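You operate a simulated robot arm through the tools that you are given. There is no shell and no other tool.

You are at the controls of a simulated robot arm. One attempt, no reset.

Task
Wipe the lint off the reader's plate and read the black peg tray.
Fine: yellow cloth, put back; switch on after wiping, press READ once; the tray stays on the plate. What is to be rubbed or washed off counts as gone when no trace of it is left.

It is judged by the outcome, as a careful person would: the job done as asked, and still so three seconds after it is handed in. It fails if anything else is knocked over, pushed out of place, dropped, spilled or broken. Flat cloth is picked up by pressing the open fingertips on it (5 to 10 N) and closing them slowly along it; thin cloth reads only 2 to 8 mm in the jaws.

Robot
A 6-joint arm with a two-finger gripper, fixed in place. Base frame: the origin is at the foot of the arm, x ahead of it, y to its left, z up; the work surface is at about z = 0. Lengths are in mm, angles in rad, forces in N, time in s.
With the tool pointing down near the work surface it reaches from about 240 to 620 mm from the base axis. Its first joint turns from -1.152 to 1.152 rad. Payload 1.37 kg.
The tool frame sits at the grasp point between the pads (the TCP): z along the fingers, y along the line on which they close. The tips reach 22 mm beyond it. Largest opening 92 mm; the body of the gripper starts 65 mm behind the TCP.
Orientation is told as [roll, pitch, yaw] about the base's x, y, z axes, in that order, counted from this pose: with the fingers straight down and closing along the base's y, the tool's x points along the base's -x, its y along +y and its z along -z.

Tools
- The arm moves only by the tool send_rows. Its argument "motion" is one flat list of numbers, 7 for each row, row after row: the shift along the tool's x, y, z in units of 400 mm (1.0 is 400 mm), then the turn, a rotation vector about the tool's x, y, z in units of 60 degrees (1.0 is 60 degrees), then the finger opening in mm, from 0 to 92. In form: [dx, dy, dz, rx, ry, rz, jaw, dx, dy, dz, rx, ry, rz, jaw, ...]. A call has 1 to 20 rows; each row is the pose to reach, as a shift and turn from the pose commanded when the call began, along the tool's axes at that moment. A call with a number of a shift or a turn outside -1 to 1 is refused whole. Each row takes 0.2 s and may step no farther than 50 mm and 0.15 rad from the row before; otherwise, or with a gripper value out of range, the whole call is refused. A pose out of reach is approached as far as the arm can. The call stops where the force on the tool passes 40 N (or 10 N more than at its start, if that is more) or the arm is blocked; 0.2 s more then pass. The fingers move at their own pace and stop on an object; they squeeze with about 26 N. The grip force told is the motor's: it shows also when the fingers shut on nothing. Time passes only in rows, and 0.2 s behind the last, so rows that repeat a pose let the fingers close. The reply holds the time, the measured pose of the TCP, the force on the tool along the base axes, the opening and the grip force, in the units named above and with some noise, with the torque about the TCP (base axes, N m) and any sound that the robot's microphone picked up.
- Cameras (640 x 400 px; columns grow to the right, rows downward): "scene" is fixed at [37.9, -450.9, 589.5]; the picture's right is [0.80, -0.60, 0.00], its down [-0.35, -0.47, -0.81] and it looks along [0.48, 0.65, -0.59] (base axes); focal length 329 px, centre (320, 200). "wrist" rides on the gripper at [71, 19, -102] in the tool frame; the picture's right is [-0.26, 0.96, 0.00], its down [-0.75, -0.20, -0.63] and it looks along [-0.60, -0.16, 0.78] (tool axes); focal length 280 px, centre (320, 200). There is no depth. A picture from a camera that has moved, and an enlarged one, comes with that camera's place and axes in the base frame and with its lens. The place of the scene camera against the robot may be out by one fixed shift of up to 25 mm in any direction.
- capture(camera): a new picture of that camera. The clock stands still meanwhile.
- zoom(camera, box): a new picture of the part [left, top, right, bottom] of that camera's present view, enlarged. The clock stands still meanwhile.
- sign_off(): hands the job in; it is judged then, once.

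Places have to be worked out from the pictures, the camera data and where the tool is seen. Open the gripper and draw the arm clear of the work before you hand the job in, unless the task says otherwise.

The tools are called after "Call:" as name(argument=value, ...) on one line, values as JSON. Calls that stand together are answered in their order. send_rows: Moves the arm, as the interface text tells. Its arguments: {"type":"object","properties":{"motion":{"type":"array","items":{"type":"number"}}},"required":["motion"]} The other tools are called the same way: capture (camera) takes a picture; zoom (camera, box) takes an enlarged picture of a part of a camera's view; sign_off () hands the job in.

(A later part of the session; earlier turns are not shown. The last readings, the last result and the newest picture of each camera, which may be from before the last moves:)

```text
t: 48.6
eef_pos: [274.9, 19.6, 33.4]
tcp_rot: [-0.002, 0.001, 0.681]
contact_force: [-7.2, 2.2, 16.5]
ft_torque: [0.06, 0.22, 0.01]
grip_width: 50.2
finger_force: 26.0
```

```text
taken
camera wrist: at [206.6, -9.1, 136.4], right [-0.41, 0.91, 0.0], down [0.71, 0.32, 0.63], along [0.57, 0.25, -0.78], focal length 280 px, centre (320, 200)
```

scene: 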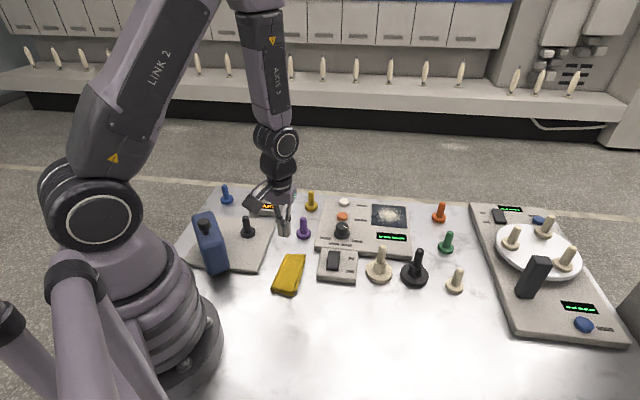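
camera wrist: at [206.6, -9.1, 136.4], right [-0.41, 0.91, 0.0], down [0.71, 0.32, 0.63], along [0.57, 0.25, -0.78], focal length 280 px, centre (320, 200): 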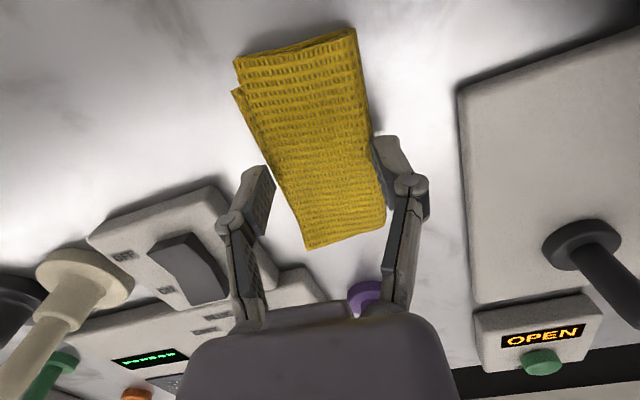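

Now the jaws read 50 mm with a full 26 N, i.e. the cloth is held across its width. I'll lift slowly and watch the width.

Call:
send_rows(motion=[0, 0, -0.003, 0, 0, 0, 36, 0, 0, -0.006, 0, 0, 0, 36, 0, 0, -0.01, 0, 0, 0, 36, 0, 0, -0.015, 0, 0, 0, 36, 0, 0, -0.02, 0, 0, 0, 36, 0, 0, -0.03, 0, 0, 0, 36])

Call:
capture(camera="wrist")

Call:
zoom(camera="scene", box=[230, 210, 350, 300])

```text
t: 50.0
eef_pos: [275.7, 19.1, 45.0]
tcp_rot: [-0.003, -0.002, 0.682]
contact_force: [-0.2, 0.4, 0.5]
ft_torque: [0.03, 0.05, 0.03]
grip_width: 35.9
finger_force: 0.0
```

```text
taken
camera wrist: at [207.2, -9.1, 148.1], right [-0.41, 0.91, 0.0], down [0.71, 0.32, 0.63], along [0.57, 0.25, -0.78], focal length 280 px, centre (320, 200)
```

wrist: 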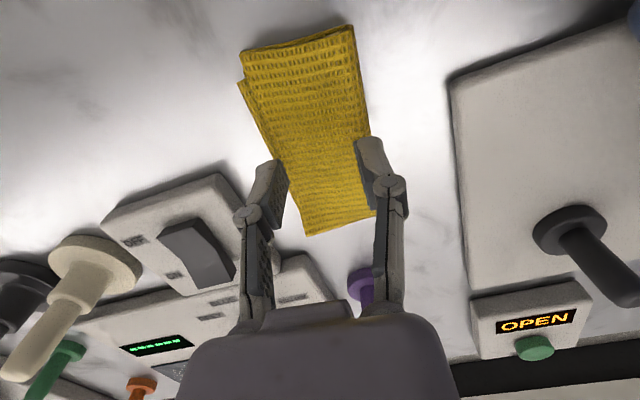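

```text
4.44 times, centred on (290, 255) of scene
camera zoom: at [37.9, -450.9, 589.5], right [0.8, -0.6, 0.0], down [-0.35, -0.47, -0.81], along [0.48, 0.65, -0.59], focal length 1460 px, centre (453, -44)
```

zoom: 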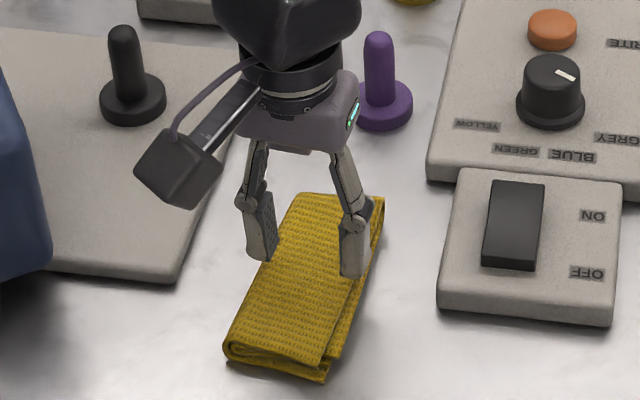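

The cloth slipped out again because the fingers were too high, with one on the protruding lower flap. I'll move 16 mm toward the near end (clear of the switch box), open wider, and go lower so both tips reach table level outside the flap.

Call:
send_rows(motion=[0, 0, -0.025, 0, 0, 0, 50, 0.02, -0.003, -0.025, 0, 0, 0, 70, 0.04, -0.005, -0.025, 0, 0, 0, 78, 0.04, -0.005, -0.025, 0, 0, 0, 78, 0.04, -0.005, -0.01, 0, 0, 0, 78, 0.04, -0.005, 0.005, 0, 0, 0, 78, 0.04, -0.005, 0.02, 0, 0, 0, 78, 0.04, -0.005, 0.035, 0, 0, 0, 78, 0.04, -0.005, 0.042, 0, 0, 0, 78, 0.04, -0.005, 0.042, 0, 0, 0, 78])

Call:
capture(camera="wrist")

Call:
zoom(camera="scene", box=[230, 210, 350, 300])

```text
t: 52.2
eef_pos: [263.9, 8.4, 29.0]
tcp_rot: [-0.003, -0.004, 0.682]
contact_force: [1.1, 0.3, -0.4]
ft_torque: [-0.02, 0.01, -0.02]
grip_width: 77.9
finger_force: 0.1
```

```text
taken
camera wrist: at [196.2, -21.3, 131.6], right [-0.41, 0.91, 0.0], down [0.71, 0.32, 0.63], along [0.57, 0.25, -0.78], focal length 280 px, centre (320, 200)
```

wrist: 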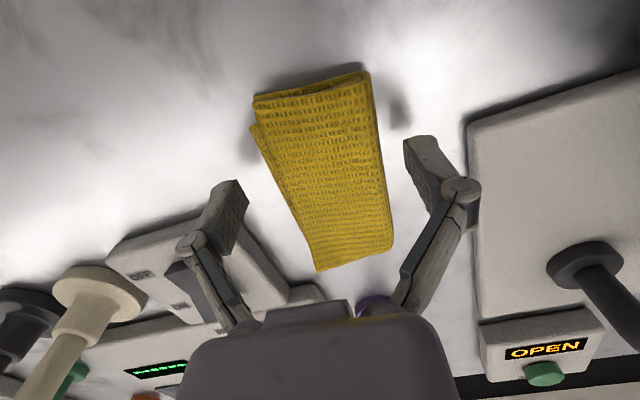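

```text
4.44 times, centred on (290, 255) of scene
camera zoom: at [37.9, -450.9, 589.5], right [0.8, -0.6, 0.0], down [-0.35, -0.47, -0.81], along [0.48, 0.65, -0.59], focal length 1460 px, centre (453, -44)
```

zoom: 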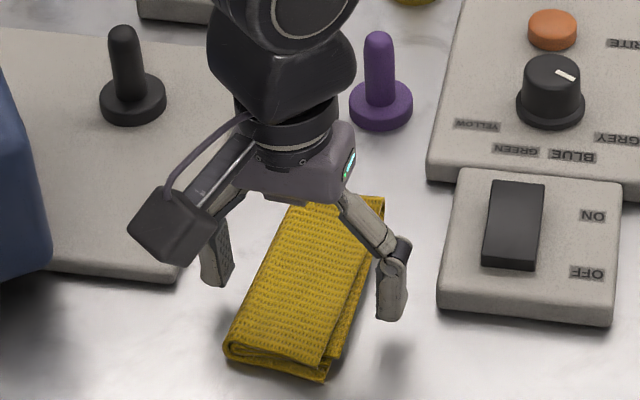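

Both tips are clear of the cloth and the switch box and still visibly above the table. I'll go lower to find the table.

Call:
send_rows(motion=[0, 0, 0.004, 0, 0, 0, 76, 0, 0, 0.008, 0, 0, 0, 74, 0, 0, 0.01, 0, 0, 0, 74, 0, 0, 0.012, 0, 0, 0, 74, 0, 0, 0.012, 0, 0, 0, 74])

```text
t: 53.4
eef_pos: [263.7, 8.2, 24.0]
tcp_rot: [-0.003, -0.002, 0.682]
contact_force: [0.3, 0.8, 0.3]
ft_torque: [0.01, -0.01, 0.0]
grip_width: 73.8
finger_force: 0.1
```

No contact at z≈24. I'll close slowly now.

Call:
send_rows(motion=[0, 0, 0, 0, 0, 0, 71, 0, 0, 0, 0, 0, 0, 68, 0, 0, 0, 0, 0, 0, 65, 0, 0, 0, 0, 0, 0, 62, 0, 0, 0, 0, 0, 0, 59, 0, 0, 0, 0, 0, 0, 57])

Call:
capture(camera="wrist")

```text
t: 54.8
eef_pos: [263.1, 8.2, 23.5]
tcp_rot: [-0.003, -0.004, 0.682]
contact_force: [-0.3, -0.1, 0.0]
ft_torque: [0.01, -0.01, -0.01]
grip_width: 57.0
finger_force: 0.4
```

```text
taken
camera wrist: at [195.9, -20.9, 126.7], right [-0.41, 0.91, 0.0], down [0.71, 0.32, 0.63], along [0.57, 0.25, -0.78], focal length 280 px, centre (320, 200)
```

wrist: 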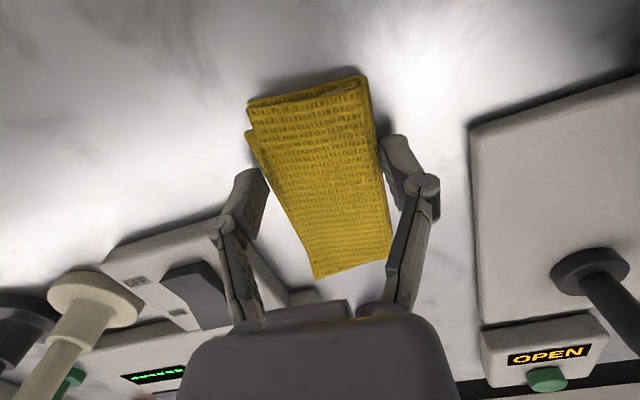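

No downward contact and both fingers are beside the cloth. I'll continue to squeeze.

Call:
send_rows(motion=[0, 0, 0, 0, 0, 0, 54, 0, 0, 0, 0, 0, 0, 51, 0, 0, 0, 0, 0, 0, 48, 0, 0, 0, 0, 0, 0, 45, 0, 0, 0, 0, 0, 0, 42, 0, 0, 0, 0, 0, 0, 38, 0, 0, 0, 0, 0, 0, 34, 0, 0, 0, 0, 0, 0, 30])

Call:
capture(camera="wrist")

Call:
zoom(camera="scene", box=[230, 210, 350, 300])

```text
t: 56.6
eef_pos: [264.8, 7.8, 23.3]
tcp_rot: [-0.005, -0.004, 0.683]
contact_force: [0.0, -0.2, 8.2]
ft_torque: [-0.02, -0.02, 0.04]
grip_width: 54.9
finger_force: 25.5
```

```text
taken
camera wrist: at [195.9, -20.9, 126.7], right [-0.41, 0.91, 0.0], down [0.71, 0.32, 0.63], along [0.57, 0.25, -0.78], focal length 280 px, centre (320, 200)
```

wrist: 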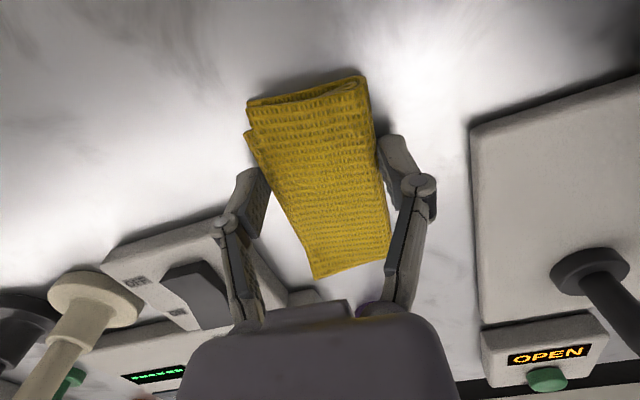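

```text
4.44 times, centred on (290, 255) of scene
camera zoom: at [37.9, -450.9, 589.5], right [0.8, -0.6, 0.0], down [-0.35, -0.47, -0.81], along [0.48, 0.65, -0.59], focal length 1460 px, centre (453, -44)
```

zoom: 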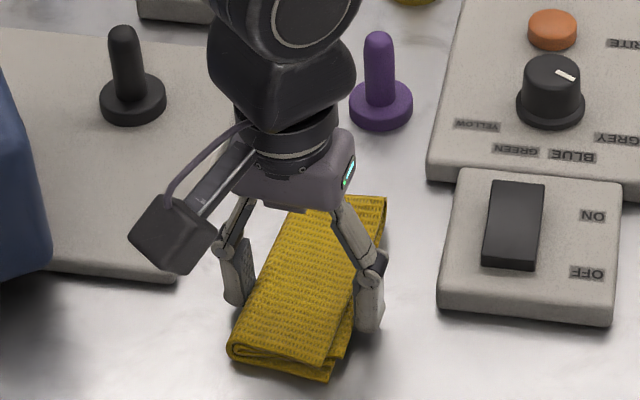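

A solid side grip now: 54.9 mm, 25.5 N, with the tips near table level. I'll lift slowly.

Call:
send_rows(motion=[0, 0, -0.003, 0, 0, 0, 30, 0, 0, -0.008, 0, 0, 0, 30, 0, 0, -0.015, 0, 0, 0, 30, 0, 0, -0.025, 0, 0, 0, 30, 0, 0, -0.035, 0, 0, 0, 30, 0, 0, -0.05, 0, 0, 0, 30, 0, 0, -0.07, 0, 0, 0, 30])

Call:
capture(camera="wrist")

Call:
zoom(camera="scene", box=[230, 210, 350, 300])

```text
t: 58.2
eef_pos: [264.4, 8.6, 51.5]
tcp_rot: [-0.003, -0.004, 0.684]
contact_force: [0.4, 0.0, -0.5]
ft_torque: [0.02, 0.01, -0.01]
grip_width: 54.7
finger_force: 26.3
```

```text
taken
camera wrist: at [195.8, -20.7, 154.8], right [-0.41, 0.91, 0.0], down [0.71, 0.32, 0.63], along [0.57, 0.25, -0.78], focal length 280 px, centre (320, 200)
```

wrist: 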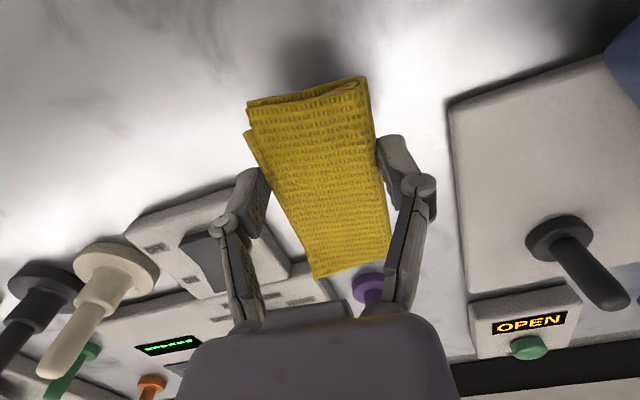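

```text
4.44 times, centred on (290, 255) of scene
camera zoom: at [37.9, -450.9, 589.5], right [0.8, -0.6, 0.0], down [-0.35, -0.47, -0.81], along [0.48, 0.65, -0.59], focal length 1460 px, centre (453, -44)
```

zoom: 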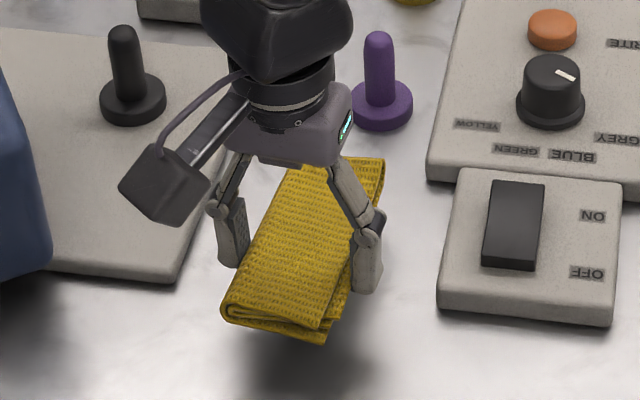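

The cloth is held firmly, lifted clear as a pad whose bottom is about 23.5 mm below the TCP. I'll raise it to z≈150 and carry it over the reader's plate (centre ≈ (602, 24)).

Call:
send_rows(motion=[0, 0, -0.08, 0, 0, 0, 30, 0, 0, -0.16, 0, 0, 0, 30, 0, 0, -0.245, 0, 0, 0, 30, -0.07, -0.055, -0.245, 0, 0, -0.01, 30, -0.14, -0.11, -0.245, 0, 0, -0.02, 30, -0.21, -0.165, -0.245, 0, 0, -0.03, 30, -0.28, -0.22, -0.245, 0, 0, -0.04, 30, -0.35, -0.275, -0.245, 0, 0, -0.05, 30, -0.42, -0.33, -0.245, 0, 0, -0.06, 30, -0.49, -0.385, -0.245, 0, 0, -0.07, 30, -0.56, -0.44, -0.245, 0, 0, -0.08, 30, -0.61, -0.48, -0.245, 0, 0, -0.09, 30, -0.6425, -0.5055, -0.245, 0, 0, -0.098, 30, -0.6425, -0.5055, -0.245, 0, 0, -0.098, 30])

Call:
capture(camera="wrist")

Call:
capture(camera="scene")

```text
t: 61.2
eef_pos: [588.8, 13.2, 151.4]
tcp_rot: [-0.003, -0.002, 0.786]
contact_force: [0.1, 0.3, -0.7]
ft_torque: [0.0, 0.01, 0.02]
grip_width: 54.8
finger_force: 26.2
```

```text
taken
camera wrist: at [525.4, -22.7, 253.5], right [-0.5, 0.87, 0.0], down [0.67, 0.39, 0.63], along [0.55, 0.31, -0.78], focal length 280 px, centre (320, 200)
```

wrist: 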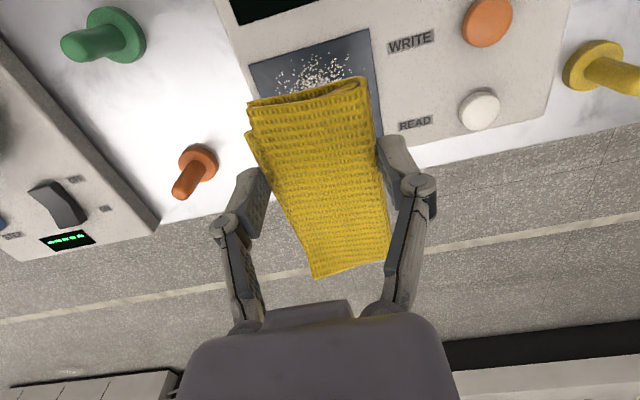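

```text
taken
```

scene: 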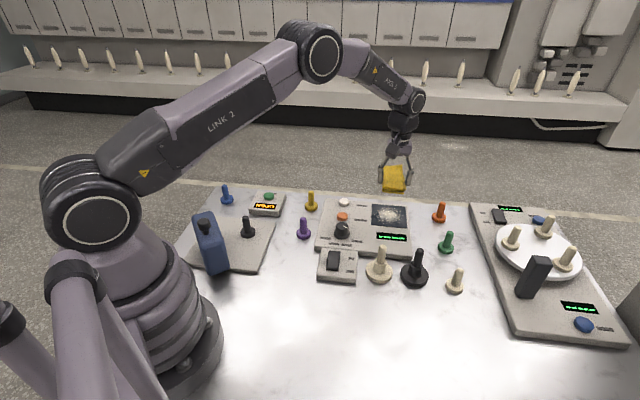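

The cloth's centre sits right over the plate centre (≈(600, 23)), long side parallel to the plate's edge. I'll shift 38 mm toward the READ side and come down to just above the plate.

Call:
send_rows(motion=[0, 0.05, 0.05, 0, 0, 0, 30, 0, 0.095, 0.12, 0, 0, 0, 30, 0, 0.095, 0.18, 0, 0, 0, 30, 0, 0.095, 0.22, 0, 0, 0, 30, 0, 0.095, 0.22, 0, 0, 0, 30])

Call:
zoom(camera="scene", box=[310, 150, 470, 270])

Call:
capture(camera="wrist")

```text
t: 62.4
eef_pos: [563.8, 40.5, 62.9]
tcp_rot: [-0.003, -0.002, 0.785]
contact_force: [0.2, 0.8, 0.0]
ft_torque: [0.02, 0.01, 0.01]
grip_width: 54.9
finger_force: 26.3
```

```text
3.33 times, centred on (390, 210) of scene
camera zoom: at [37.9, -450.9, 589.5], right [0.8, -0.6, 0.0], down [-0.35, -0.47, -0.81], along [0.48, 0.65, -0.59], focal length 1095 px, centre (87, 167)
```

zoom: 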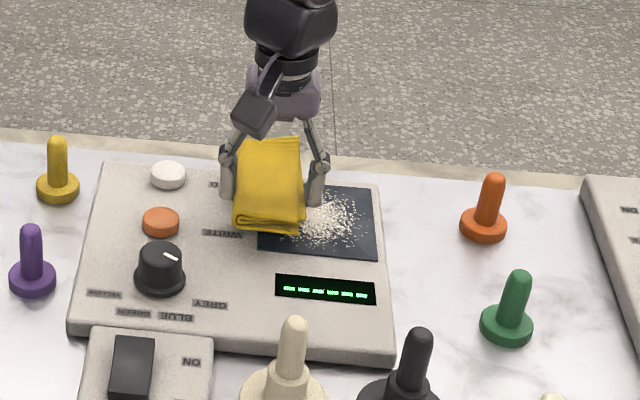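

```text
taken
camera wrist: at [499.0, 5.3, 165.4], right [-0.5, 0.87, 0.0], down [0.67, 0.39, 0.63], along [0.55, 0.31, -0.78], focal length 280 px, centre (320, 200)
```

wrist: 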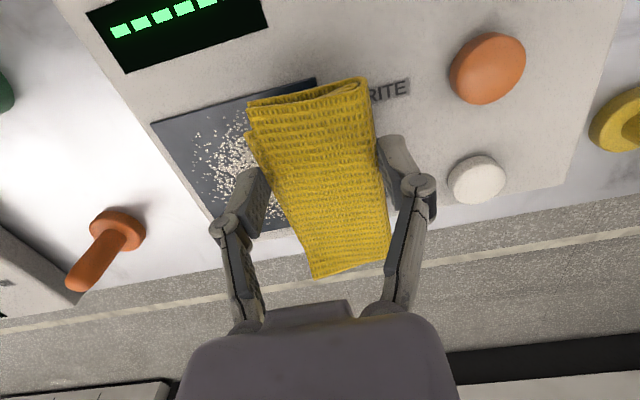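

Positioned beside the lint on the READ side, clear of buttons. I'll lower step by step until contact.

Call:
send_rows(motion=[0, 0, 0.02, 0, 0, 0, 30, 0, 0, 0.03, 0, 0, 0, 30, 0, 0, 0.035, 0, 0, 0, 30, 0, 0, 0.0375, 0, 0, 0, 30])

```text
t: 63.4
eef_pos: [563.9, 39.5, 48.5]
tcp_rot: [-0.005, -0.003, 0.786]
contact_force: [0.8, -0.7, -0.6]
ft_torque: [-0.01, 0.01, 0.01]
grip_width: 55.1
finger_force: 25.9
```

Call:
send_rows(motion=[0, 0, 0.0025, 0, 0, 0, 30, 0, 0, 0.005, 0, 0, 0, 30, 0, 0, 0.0075, 0, 0, 0, 30])

```text
t: 64.2
eef_pos: [563.6, 40.4, 44.3]
tcp_rot: [-0.003, -0.001, 0.785]
contact_force: [-0.2, 0.2, -0.8]
ft_torque: [0.01, 0.01, 0.0]
grip_width: 54.7
finger_force: 26.5
```

Call:
send_rows(motion=[0, 0, 0.0025, 0, 0, 0, 30, 0, 0, 0.005, 0, 0, 0, 30])

```text
t: 64.8
eef_pos: [564.4, 40.1, 42.7]
tcp_rot: [-0.005, -0.002, 0.787]
contact_force: [-5.7, -0.5, 12.9]
ft_torque: [0.02, 0.01, 0.02]
grip_width: 54.9
finger_force: 26.4
```

Contact with 13 N at TCP z≈42.7 (plate top ≈ 19). I'll sweep across the plate and back.

Call:
send_rows(motion=[0, -0.02, 0, 0, 0, 0, 30, 0, -0.04, 0, 0, 0, 0, 30, 0, -0.06, 0, 0, 0, 0, 30, 0, -0.08, 0, 0, 0, 0, 30, 0, -0.1, 0, 0, 0, 0, 30, 0, -0.12, 0, 0, 0, 0, 30, 0, -0.14, 0, 0, 0, 0, 30, 0, -0.16, 0, 0, 0, 0, 30, 0, -0.18, 0, 0, 0, 0, 30])

Call:
capture(camera="wrist")

Call:
zoom(camera="scene", box=[310, 150, 470, 270])

```text
t: 66.8
eef_pos: [614.7, -10.6, 43.9]
tcp_rot: [-0.004, -0.004, 0.785]
contact_force: [-5.9, 6.0, 19.6]
ft_torque: [0.2, 0.16, 0.04]
grip_width: 54.8
finger_force: 26.1
```

```text
taken
camera wrist: at [550.6, -46.3, 146.3], right [-0.5, 0.87, 0.0], down [0.67, 0.39, 0.63], along [0.55, 0.31, -0.78], focal length 280 px, centre (320, 200)
```

wrist: 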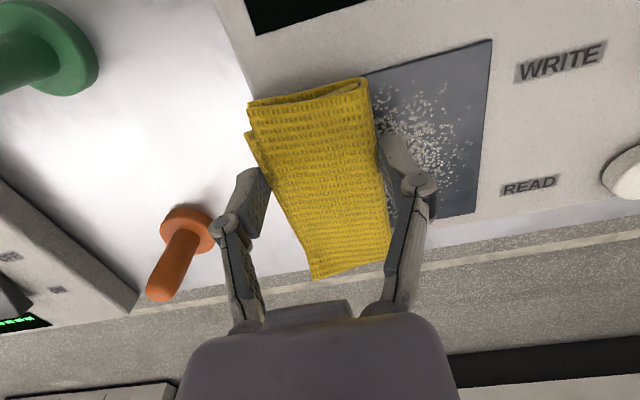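

```text
3.33 times, centred on (390, 210) of scene
camera zoom: at [37.8, -450.9, 589.5], right [0.8, -0.6, 0.0], down [-0.35, -0.47, -0.81], along [0.48, 0.65, -0.59], focal length 1095 px, centre (87, 167)
```

zoom: 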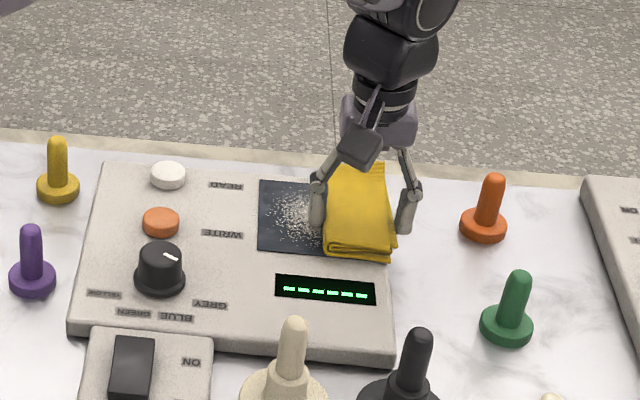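

The lint has thinned in one pass. I'll keep wiping back and forth.

Call:
send_rows(motion=[0, 0.02, 0, 0, 0, 0, 30, 0, 0.04, 0, 0, 0, 0, 30, 0, 0.06, 0, 0, 0, 0, 30, 0, 0.08, 0, 0, 0, 0, 30, 0, 0.1, 0, 0, 0, 0, 30, 0, 0.12, 0, 0, 0, 0, 30, 0, 0.14, 0, 0, 0, 0, 30, 0, 0.16, 0, 0, 0, 0, 30, 0, 0.18, 0, 0, 0, 0, 30, 0, 0.16, 0, 0, 0, 0, 30, 0, 0.14, 0, 0, 0, 0, 30, 0, 0.12, 0, 0, 0, 0, 30, 0, 0.1, 0, 0, 0, 0, 30, 0, 0.08, 0, 0, 0, 0, 30, 0, 0.06, 0, 0, 0, 0, 30, 0, 0.04, 0, 0, 0, 0, 30, 0, 0.02, 0, 0, 0, 0, 30, 0, 0, 0, 0, 0, 0, 30])

Call:
zoom(camera="wrist", box=[320, 0, 560, 240])

Call:
zoom(camera="scene", box=[350, 180, 430, 240])

```text
t: 70.6
eef_pos: [614.5, -10.2, 44.1]
tcp_rot: [-0.004, -0.002, 0.785]
contact_force: [-2.7, 3.7, 8.0]
ft_torque: [0.14, 0.15, 0.0]
grip_width: 54.9
finger_force: 25.7
```

```text
1.67 times, centred on (440, 120) of wrist
camera zoom: at [550.2, -45.5, 145.9], right [-0.5, 0.87, 0.0], down [0.67, 0.39, 0.63], along [0.55, 0.31, -0.78], focal length 467 px, centre (120, 333)
```

zoom: 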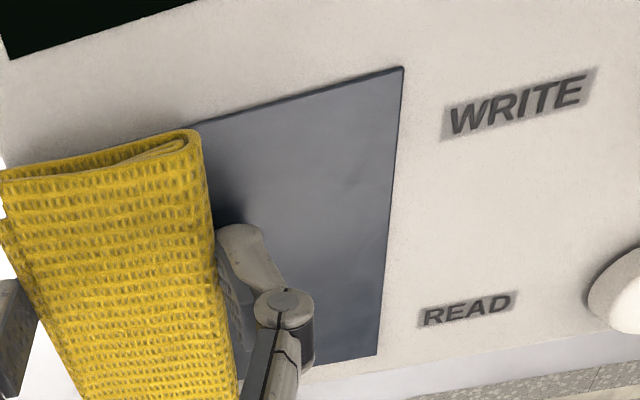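

```text
6.67 times, centred on (390, 210) of scene
camera zoom: at [37.9, -450.9, 589.5], right [0.8, -0.6, 0.0], down [-0.35, -0.47, -0.81], along [0.48, 0.65, -0.59], focal length 2191 px, centre (-147, 133)
```

zoom: 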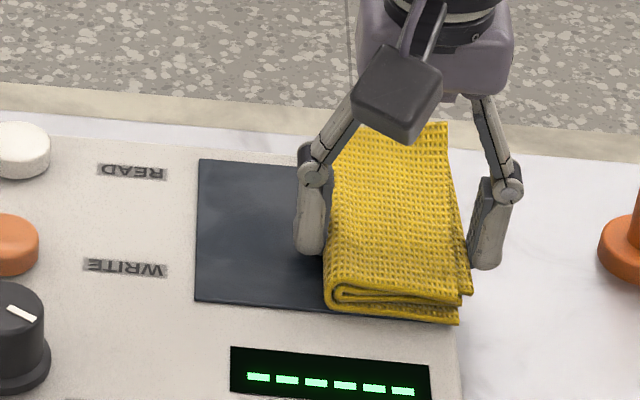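

The exposed half is completely clean. Two more passes with small sideways offsets, ending on the READ side, will let me inspect the other half.

Call:
send_rows(motion=[-0.01, 0.02, 0, 0, 0, 0, 30, -0.015, 0.04, 0, 0, 0, 0, 30, -0.015, 0.07, 0, 0, 0, 0, 30, -0.015, 0.1, 0, 0, 0, 0, 30, -0.015, 0.13, 0, 0, 0, 0, 30, -0.015, 0.155, 0, 0, 0, 0, 30, 0, 0.16, 0, 0, 0, 0, 30, 0.015, 0.15, 0, 0, 0, 0, 30, 0.015, 0.12, 0, 0, 0, 0, 30, 0.015, 0.09, 0, 0, 0, 0, 30, 0.015, 0.06, 0, 0, 0, 0, 30, 0.015, 0.03, 0, 0, 0, 0, 30, 0.015, 0, 0, 0, 0, 0, 30, 0.0, 0.03, 0, 0, 0, 0, 30, 0, 0.06, 0, 0, 0, 0, 30, 0, 0.09, 0, 0, 0, 0, 30, 0, 0.12, 0, 0, 0, 0, 30, 0, 0.15, 0, 0, 0, 0, 30, 0, 0.18, 0, 0, 0, 0, 30])

Call:
capture(camera="wrist")

Call:
zoom(camera="scene", box=[350, 180, 430, 240])

```text
t: 74.6
eef_pos: [563.7, 40.5, 43.4]
tcp_rot: [-0.003, -0.005, 0.786]
contact_force: [0.7, 0.0, 0.7]
ft_torque: [0.02, 0.03, 0.02]
grip_width: 54.7
finger_force: 25.9
```

```text
taken
camera wrist: at [499.1, 4.6, 145.9], right [-0.5, 0.87, 0.0], down [0.67, 0.39, 0.63], along [0.55, 0.31, -0.78], focal length 280 px, centre (320, 200)
```

wrist: 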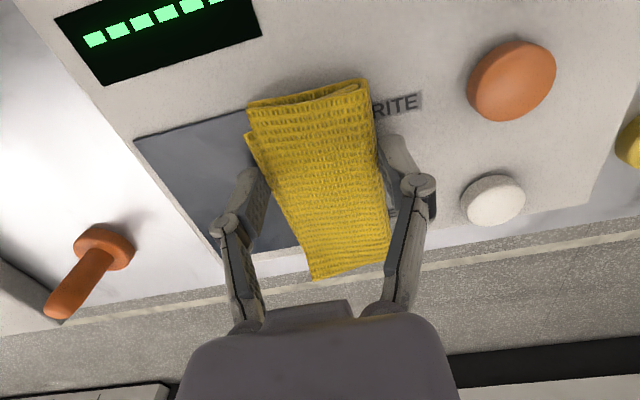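

```text
6.67 times, centred on (390, 210) of scene
camera zoom: at [37.9, -450.9, 589.5], right [0.8, -0.6, 0.0], down [-0.35, -0.47, -0.81], along [0.48, 0.65, -0.59], focal length 2191 px, centre (-147, 133)
```

zoom: 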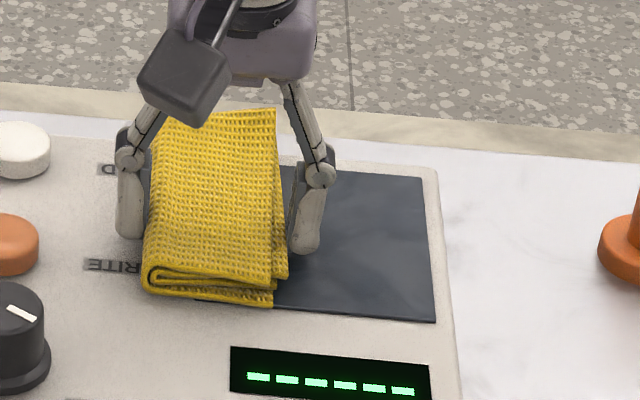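

Both halves look clean. I'll lift away to z≈150 and check the whole plate up close.

Call:
send_rows(motion=[0, 0, -0.03, 0, 0, 0, 30, 0, 0, -0.1, 0, 0, 0, 30, 0, 0, -0.18, 0, 0, 0, 30, 0, 0, -0.265, 0, 0, 0, 30, 0.08, 0, -0.265, 0, 0, 0, 30, 0.16, 0, -0.265, 0, 0, 0, 30, 0.16, 0, -0.265, 0, 0, 0, 30])

Call:
zoom(camera="scene", box=[350, 180, 430, 240])

Call:
capture(camera="wrist")

```text
t: 76.2
eef_pos: [516.8, -3.6, 149.1]
tcp_rot: [-0.003, -0.003, 0.785]
contact_force: [0.3, 1.1, 0.1]
ft_torque: [-0.03, -0.02, -0.02]
grip_width: 54.5
finger_force: 26.4
```

```text
6.67 times, centred on (390, 210) of scene
camera zoom: at [37.9, -450.9, 589.5], right [0.8, -0.6, 0.0], down [-0.35, -0.47, -0.81], along [0.48, 0.65, -0.59], focal length 2191 px, centre (-147, 133)
```

zoom: 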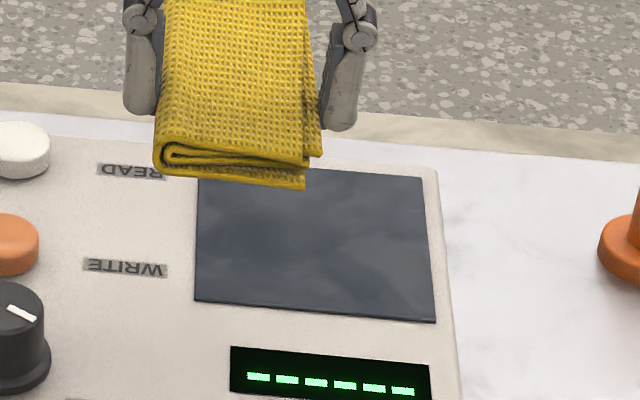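

```text
taken
camera wrist: at [453.0, -39.4, 252.6], right [-0.5, 0.87, 0.0], down [0.67, 0.39, 0.63], along [0.55, 0.31, -0.78], focal length 280 px, centre (320, 200)
```

wrist: 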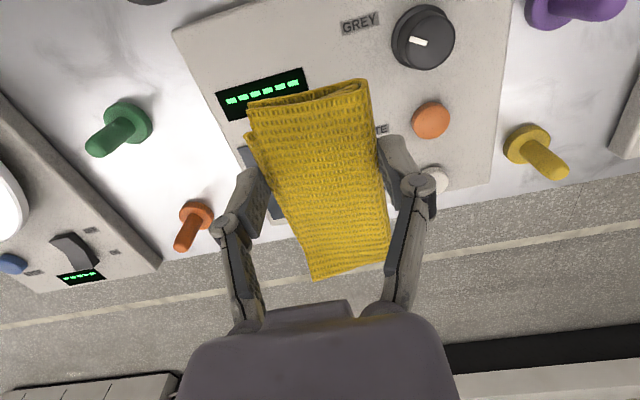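

The plate is clean. I'll carry the cloth back over its original spot (centre ≈ (271, 23), long axis ≈ 42°).

Call:
send_rows(motion=[0.053, 0.0595, 0, 0, 0, 0.005, 30, 0.106, 0.119, 0, 0, 0, 0.01, 30, 0.159, 0.178, 0, 0, 0, 0.015, 30, 0.212, 0.2377, 0, 0, 0, 0.02, 30, 0.265, 0.297, 0, 0, 0, 0.025, 30, 0.318, 0.3565, 0, 0, 0, 0.03, 30, 0.371, 0.416, 0, 0, 0, 0.034, 30, 0.424, 0.4754, 0, 0, 0, 0.034, 30, 0.424, 0.4754, 0.1, 0, 0, 0.034, 30, 0.424, 0.4754, 0.18, 0, 0, 0.034, 30, 0.424, 0.4754, 0.24, 0, 0, 0.034, 30, 0.424, 0.4754, 0.25, 0, 0, 0.034, 30, 0.424, 0.4754, 0.25, 0, 0, 0.034, 30])

Call:
capture(camera="wrist")

Call:
capture(camera="scene")

Call:
zoom(camera="scene", box=[350, 180, 430, 240])

```text
t: 79.0
eef_pos: [264.0, 9.7, 47.6]
tcp_rot: [-0.003, -0.005, 0.751]
contact_force: [0.0, 0.4, -0.9]
ft_torque: [-0.01, 0.01, -0.04]
grip_width: 55.0
finger_force: 26.2
```

```text
taken
camera wrist: at [198.4, -23.5, 150.1], right [-0.47, 0.88, 0.0], down [0.69, 0.36, 0.63], along [0.56, 0.29, -0.78], focal length 280 px, centre (320, 200)
```

wrist: 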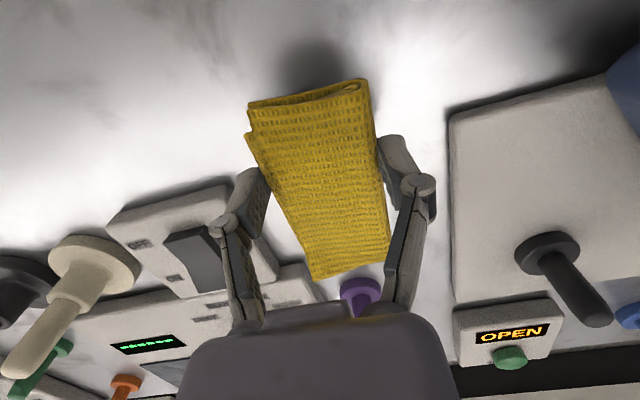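

```text
taken
```

scene: 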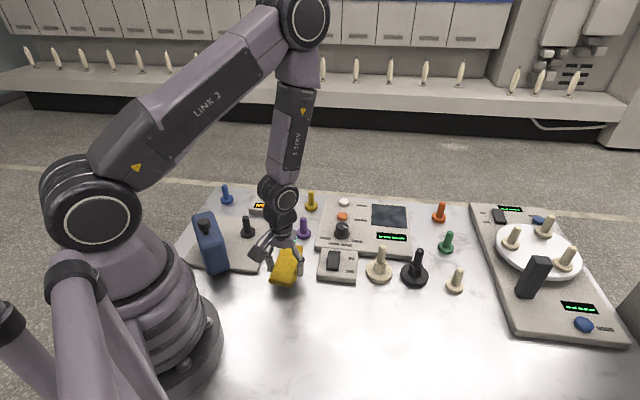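

```text
6.67 times, centred on (390, 210) of scene
camera zoom: at [37.9, -450.9, 589.5], right [0.8, -0.6, 0.0], down [-0.35, -0.47, -0.81], along [0.48, 0.65, -0.59], focal length 2191 px, centre (-147, 133)
```

zoom: 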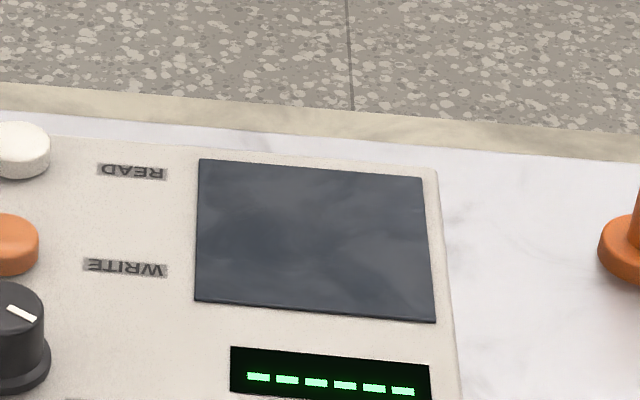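

The plate is spotless. I'll lower the cloth onto its place.

Call:
send_rows(motion=[0, 0, 0.02, 0, 0, 0, 30, 0, 0, 0.04, 0, 0, 0, 30, 0, 0, 0.05, 0, 0, 0, 30, 0, 0, 0.055, 0, 0, 0, 30, 0, 0, 0.0575, 0, 0, 0, 30, 0, 0, 0.06, 0, 0, 0, 30])

```text
t: 80.4
eef_pos: [262.8, 10.3, 23.4]
tcp_rot: [-0.003, -0.005, 0.751]
contact_force: [0.7, 1.1, -0.4]
ft_torque: [-0.01, 0.0, -0.04]
grip_width: 54.6
finger_force: 26.1
```

Call:
send_rows(motion=[0, 0, 0.0015, 0, 0, 0, 30, 0, 0, 0.003, 0, 0, 0, 30, 0, 0, 0.003, 0, 0, 0, 30])

```text
t: 81.2
eef_pos: [264.9, 9.8, 22.8]
tcp_rot: [-0.005, -0.005, 0.749]
contact_force: [-1.9, 4.4, 26.5]
ft_torque: [0.19, 0.03, 0.11]
grip_width: 55.0
finger_force: 26.0
```

The cloth is on the table. I'll ease the press slightly, open, and rise straight up.

Call:
send_rows(motion=[0, 0, -0.0015, 0, 0, 0, 40, 0, 0, -0.002, 0, 0, 0, 58, 0, 0, -0.002, 0, 0, 0, 64, 0, 0, -0.002, 0, 0, 0, 70, 0, 0, -0.002, 0, 0, 0, 76, 0, 0, -0.002, 0, 0, 0, 76, 0, 0, -0.03, 0, 0, 0, 76, 0, 0, -0.08, 0, 0, 0, 76, 0, 0, -0.16, 0, 0, 0, 76, 0, 0, -0.24, 0, 0, 0, 76, 0, 0, -0.32, 0, 0, 0, 76, 0, 0, -0.32, 0, 0, 0, 76])

Call:
capture(camera="wrist")

Call:
capture(camera="scene")

```text
t: 83.8
eef_pos: [262.6, 8.6, 151.9]
tcp_rot: [-0.003, -0.004, 0.75]
contact_force: [-0.7, 0.1, 0.2]
ft_torque: [0.02, -0.01, -0.02]
grip_width: 75.9
finger_force: 0.0
```

```text
taken
camera wrist: at [197.7, -24.2, 254.2], right [-0.47, 0.88, 0.0], down [0.69, 0.36, 0.63], along [0.56, 0.29, -0.78], focal length 280 px, centre (320, 200)
```

wrist: 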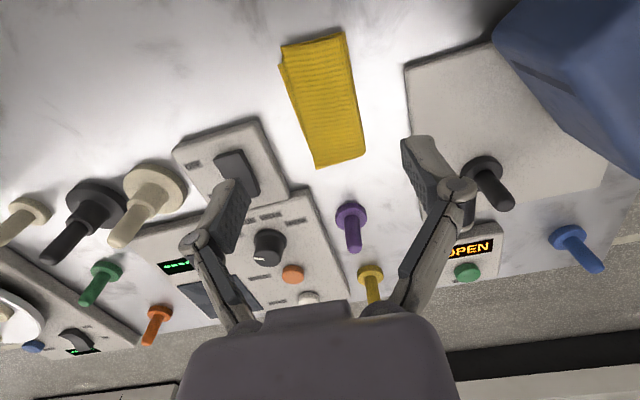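

```text
taken
```

scene: 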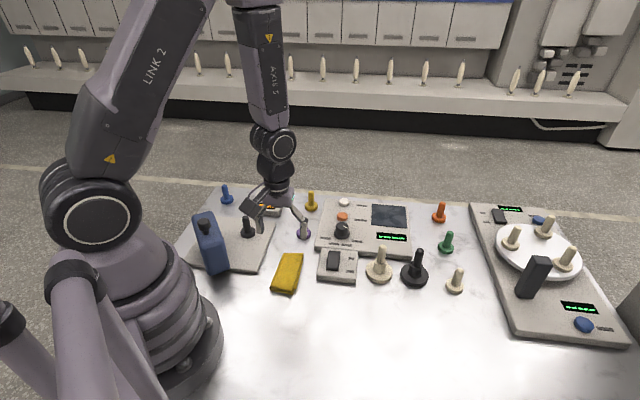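

I'll compare the cloth's placement with the original picture using the same zoom.

Call:
zoom(camera="scene", box=[180, 180, 360, 300])

Call:
zoom(camera="wrist", box=[170, 100, 330, 220])

```text
3.33 times, centred on (270, 240) of scene
camera zoom: at [37.9, -450.9, 589.5], right [0.8, -0.6, 0.0], down [-0.35, -0.47, -0.81], along [0.48, 0.65, -0.59], focal length 1095 px, centre (487, 67)
```

zoom: 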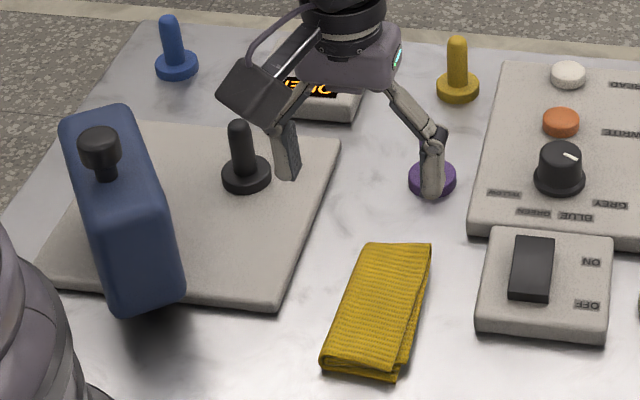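

```text
3.33 times, centred on (250, 160) of wrist
camera zoom: at [197.7, -24.2, 254.2], right [-0.47, 0.88, 0.0], down [0.69, 0.36, 0.63], along [0.56, 0.29, -0.78], focal length 935 px, centre (553, 333)
```

zoom: 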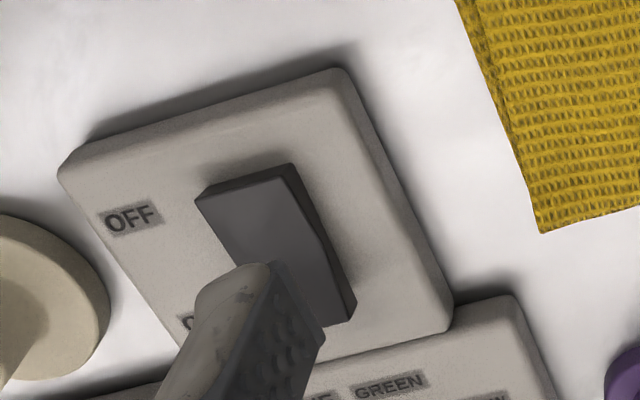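

The cloth is back within a few millimetres of its original place. Next is the switch; I'll zoom on the rocker to see which side is raised.

Call:
zoom(camera="scene", box=[315, 235, 365, 290])

Call:
zoom(camera="scene", box=[470, 190, 560, 250])

```text
7.27 times, centred on (340, 262) of scene
camera zoom: at [37.9, -450.9, 589.5], right [0.8, -0.6, 0.0], down [-0.35, -0.47, -0.81], along [0.48, 0.65, -0.59], focal length 2390 px, centre (174, -254)
```

zoom: 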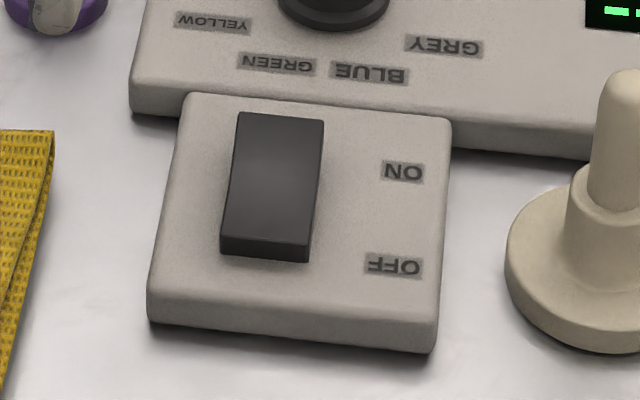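

```text
6.67 times, centred on (515, 220) of scene
camera zoom: at [37.9, -450.9, 589.5], right [0.8, -0.6, 0.0], down [-0.35, -0.47, -0.81], along [0.48, 0.65, -0.59], focal length 2191 px, centre (-980, 67)
```

zoom: 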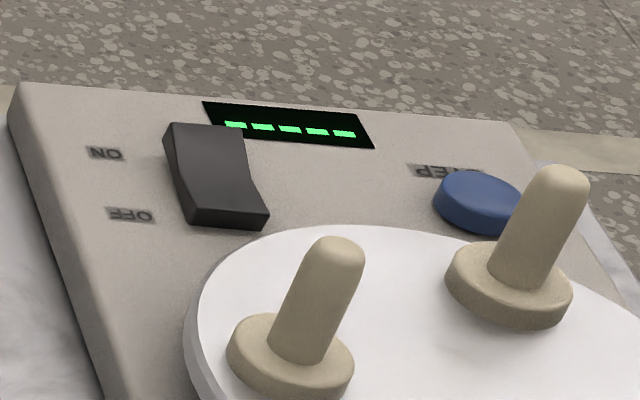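

The ON end (toward the reader) is the raised one, around (381, −12). I'll move above it with the fingers closed.

Call:
send_rows(motion=[-0.04, -0.06, 0, 0, 0, 0, 50, -0.088, -0.119, 0, 0, 0, 0, 30, -0.132, -0.18, 0, 0, 0, 0, 10, -0.176, -0.238, 0.05, 0, 0, 0, 0, -0.176, -0.238, 0.125, 0, 0, 0, 0, -0.176, -0.238, 0.15, 0, 0, 0, 0, -0.176, -0.238, 0.15, 0, 0, 0, 0])

Call:
capture(camera="wrist")

Call:
zoom(camera="scene", box=[290, 200, 400, 290])

```text
t: 85.4
eef_pos: [381.1, -12.6, 90.6]
tcp_rot: [-0.004, -0.003, 0.75]
contact_force: [-0.3, 0.0, -0.2]
ft_torque: [0.03, 0.01, -0.02]
grip_width: 0.0
finger_force: 26.1
```

```text
taken
camera wrist: at [315.0, -45.6, 193.3], right [-0.47, 0.88, 0.0], down [0.69, 0.36, 0.63], along [0.56, 0.29, -0.78], focal length 280 px, centre (320, 200)
```

wrist: 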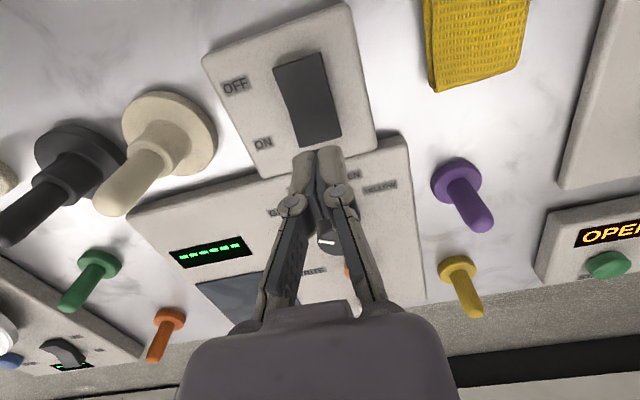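

```text
4.44 times, centred on (345, 245) of scene
camera zoom: at [37.9, -450.9, 589.5], right [0.8, -0.6, 0.0], down [-0.35, -0.47, -0.81], along [0.48, 0.65, -0.59], focal length 1460 px, centre (209, 0)
```

zoom: 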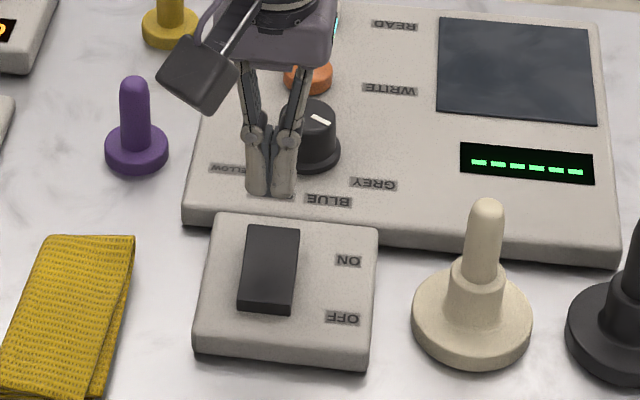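

The point under the tips falls on the rocker about 8 mm from its ON end. Lowering now.

Call:
send_rows(motion=[0, 0, 0.04, 0, 0, 0, 0, 0, 0, 0.07, 0, 0, 0, 0, 0, 0, 0.08, 0, 0, 0, 0, 0, 0, 0.08, 0, 0, 0, 0])

```text
t: 86.4
eef_pos: [381.3, -11.8, 57.3]
tcp_rot: [-0.004, -0.005, 0.75]
contact_force: [0.5, 0.3, 0.0]
ft_torque: [-0.03, 0.02, 0.0]
grip_width: 0.0
finger_force: 26.2
```

Call:
send_rows(motion=[0, 0, 0.005, 0, 0, 0, 0, 0, 0, 0.01, 0, 0, 0, 0, 0, 0, 0.015, 0, 0, 0, 0])

```text
t: 87.2
eef_pos: [380.2, -12.4, 53.1]
tcp_rot: [-0.003, -0.002, 0.751]
contact_force: [-0.1, 0.0, 0.3]
ft_torque: [-0.03, 0.02, -0.02]
grip_width: 0.1
finger_force: 26.1
```

Call:
send_rows(motion=[0, 0, 0.005, 0, 0, 0, 0, 0, 0, 0.01, 0, 0, 0, 0])

```text
t: 87.8
eef_pos: [381.0, -12.8, 52.6]
tcp_rot: [-0.004, 0.0, 0.748]
contact_force: [-1.3, 1.1, 6.9]
ft_torque: [-0.01, 0.06, 0.01]
grip_width: 5.9
finger_force: 27.8
stopped in row 2: the force on the tool passed its limit at 47 N (the readings are from after the stop); the commanded pose is now the measured one
```

Contact peaked at 47 N with no click reported. I'll look at the rocker.

Call:
zoom(camera="scene", box=[315, 235, 365, 290])

Call:
capture(camera="wrist")

```text
7.27 times, centred on (340, 262) of scene
camera zoom: at [37.9, -450.9, 589.5], right [0.8, -0.6, 0.0], down [-0.35, -0.47, -0.81], along [0.48, 0.65, -0.59], focal length 2390 px, centre (174, -254)
```

zoom: 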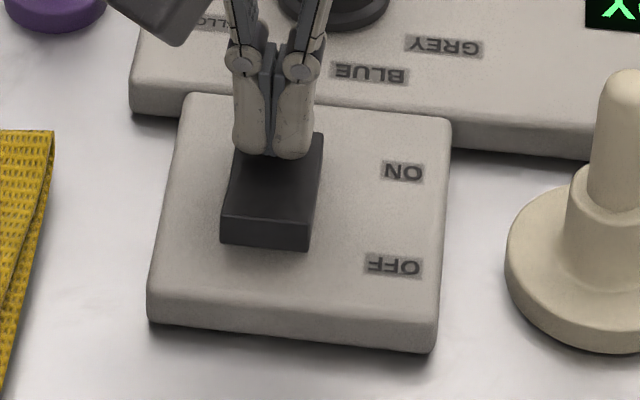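

```text
taken
camera wrist: at [315.2, -45.7, 155.0], right [-0.47, 0.88, 0.0], down [0.69, 0.36, 0.63], along [0.56, 0.29, -0.78], focal length 280 px, centre (320, 200)
```

wrist: 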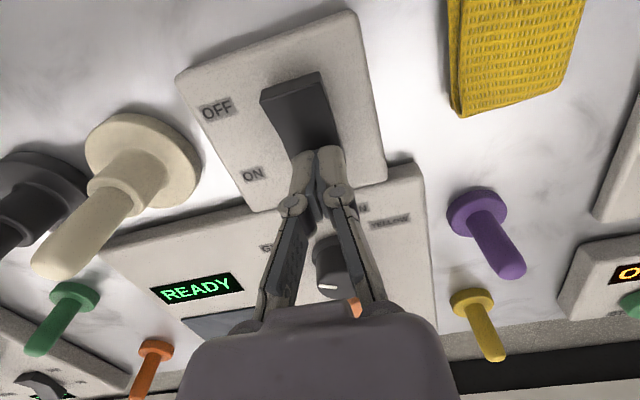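

The display now reads READY, so the switch is on. I'll rise and turn toward yaw ≈ −0.785 for the black tray.

Call:
send_rows(motion=[0, 0, -0.05, 0, 0, 0, 0, 0, 0, -0.15, 0, 0, 0, 0, 0, 0, -0.25, 0, 0, 0.12, 0, 0, 0, -0.32, 0, 0, 0.25, 10, 0, 0, -0.37, 0, 0, 0.37, 30, 0, 0, -0.37, 0, 0, 0.5, 54, 0, 0, -0.37, 0, 0, 0.62, 54, 0, 0, -0.37, 0, 0, 0.7328, 54, 0, 0, -0.37, 0, 0, 0.7328, 54])

Call:
zoom(camera="scene", box=[300, 180, 480, 300])

```text
t: 89.8
eef_pos: [380.2, -12.4, 199.6]
tcp_rot: [-0.002, -0.004, -0.019]
contact_force: [0.4, -0.1, 0.4]
ft_torque: [0.03, 0.0, 0.02]
grip_width: 54.1
finger_force: 0.0
```

```text
3.33 times, centred on (390, 240) of scene
camera zoom: at [37.9, -450.9, 589.5], right [0.8, -0.6, 0.0], down [-0.35, -0.47, -0.81], along [0.48, 0.65, -0.59], focal length 1095 px, centre (87, 67)
```

zoom: 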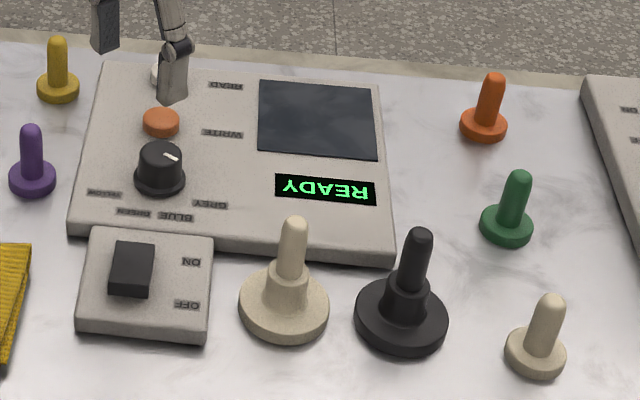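

READY holds. Next I move above the black tray, finishing the turn.

Call:
send_rows(motion=[-0.043, -0.05, 0, 0, 0, 0.105, 54, -0.087, -0.1, 0, 0, 0, 0.21, 54, -0.13, -0.148, 0, 0, 0, 0.315, 54, -0.173, -0.198, 0, 0, 0, 0.42, 54, -0.216, -0.247, 0, 0, 0, 0.525, 54, -0.26, -0.297, 0, 0, 0, 0.63, 54, -0.303, -0.346, 0, 0, 0, 0.7325, 54, -0.303, -0.346, 0, 0, 0, 0.7325, 54])

Call:
capture(camera="wrist")

```text
t: 91.6
eef_pos: [498.4, -153.5, 200.7]
tcp_rot: [0.003, -0.002, -0.786]
contact_force: [-0.1, 0.0, -0.2]
ft_torque: [0.0, 0.01, 0.01]
grip_width: 54.0
finger_force: 0.0
```

```text
taken
camera wrist: at [461.8, -88.6, 303.3], right [0.87, 0.5, 0.0], down [0.39, -0.68, 0.63], along [0.31, -0.54, -0.78], focal length 280 px, centre (320, 200)
```

wrist: 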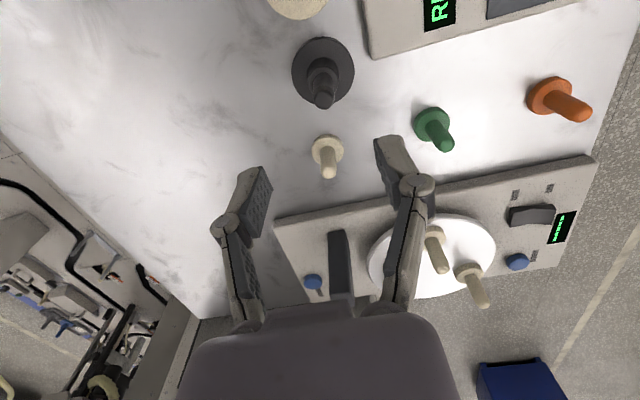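

The tray is nearly beneath the TCP. I'll zoom to measure the offset.

Call:
zoom(camera="wrist", box=[270, 20, 390, 120])

```text
4.00 times, centred on (330, 70) of wrist
camera zoom: at [461.8, -88.6, 303.3], right [0.87, 0.5, 0.0], down [0.39, -0.68, 0.63], along [0.31, -0.54, -0.78], focal length 1122 px, centre (280, 720)
```

zoom: 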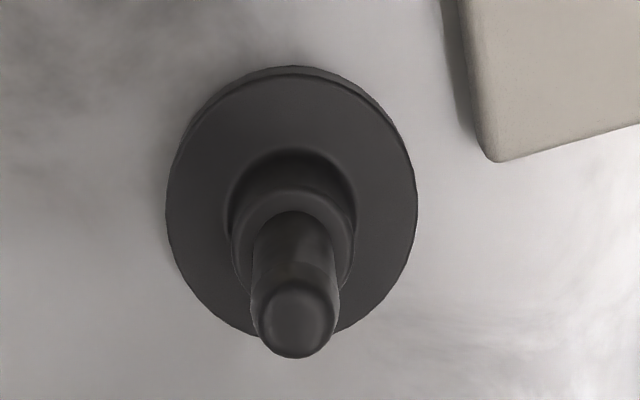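

The tray is 2.9 mm off to picture right, with a collar about 27 mm wide reaching z≈44. I'll correct and descend to z≈70, then on to z≈42 around the collar.

Call:
send_rows(motion=[-0.0019, 0.007, 0.08, 0, 0, 0, 54, -0.0019, 0.007, 0.16, 0, 0, 0, 54, -0.0019, 0.007, 0.24, 0, 0, 0, 54, -0.0019, 0.007, 0.3, 0, 0, 0, 54, -0.0019, 0.007, 0.325, 0, 0, 0, 54, -0.0019, 0.007, 0.325, 0, 0, 0, 54])

Call:
capture(camera="wrist")

Call:
zoom(camera="scene", box=[350, 210, 480, 300])

```text
t: 93.0
eef_pos: [502.3, -150.8, 69.2]
tcp_rot: [0.002, -0.005, -0.785]
contact_force: [-0.1, -0.1, 0.4]
ft_torque: [0.0, 0.0, -0.03]
grip_width: 53.9
finger_force: 0.0
```

```text
taken
camera wrist: at [464.6, -86.3, 172.5], right [0.87, 0.5, 0.0], down [0.39, -0.68, 0.63], along [0.31, -0.54, -0.78], focal length 280 px, centre (320, 200)
```

wrist: 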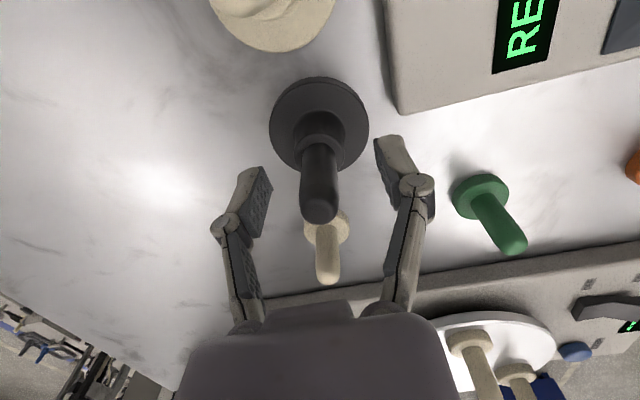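

```text
4.44 times, centred on (415, 255) of scene
camera zoom: at [37.9, -450.9, 589.5], right [0.8, -0.6, 0.0], down [-0.35, -0.47, -0.81], along [0.48, 0.65, -0.59], focal length 1460 px, centre (-102, -44)
```

zoom: 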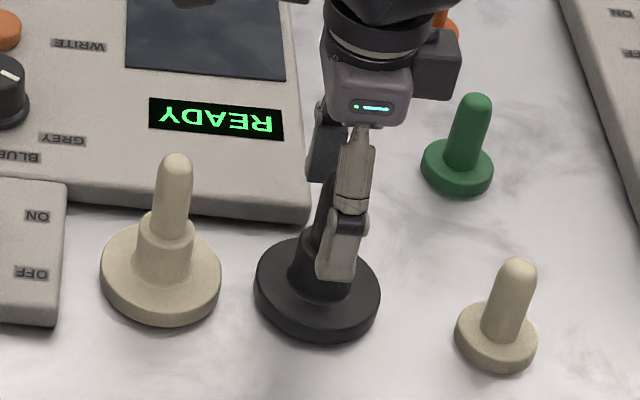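

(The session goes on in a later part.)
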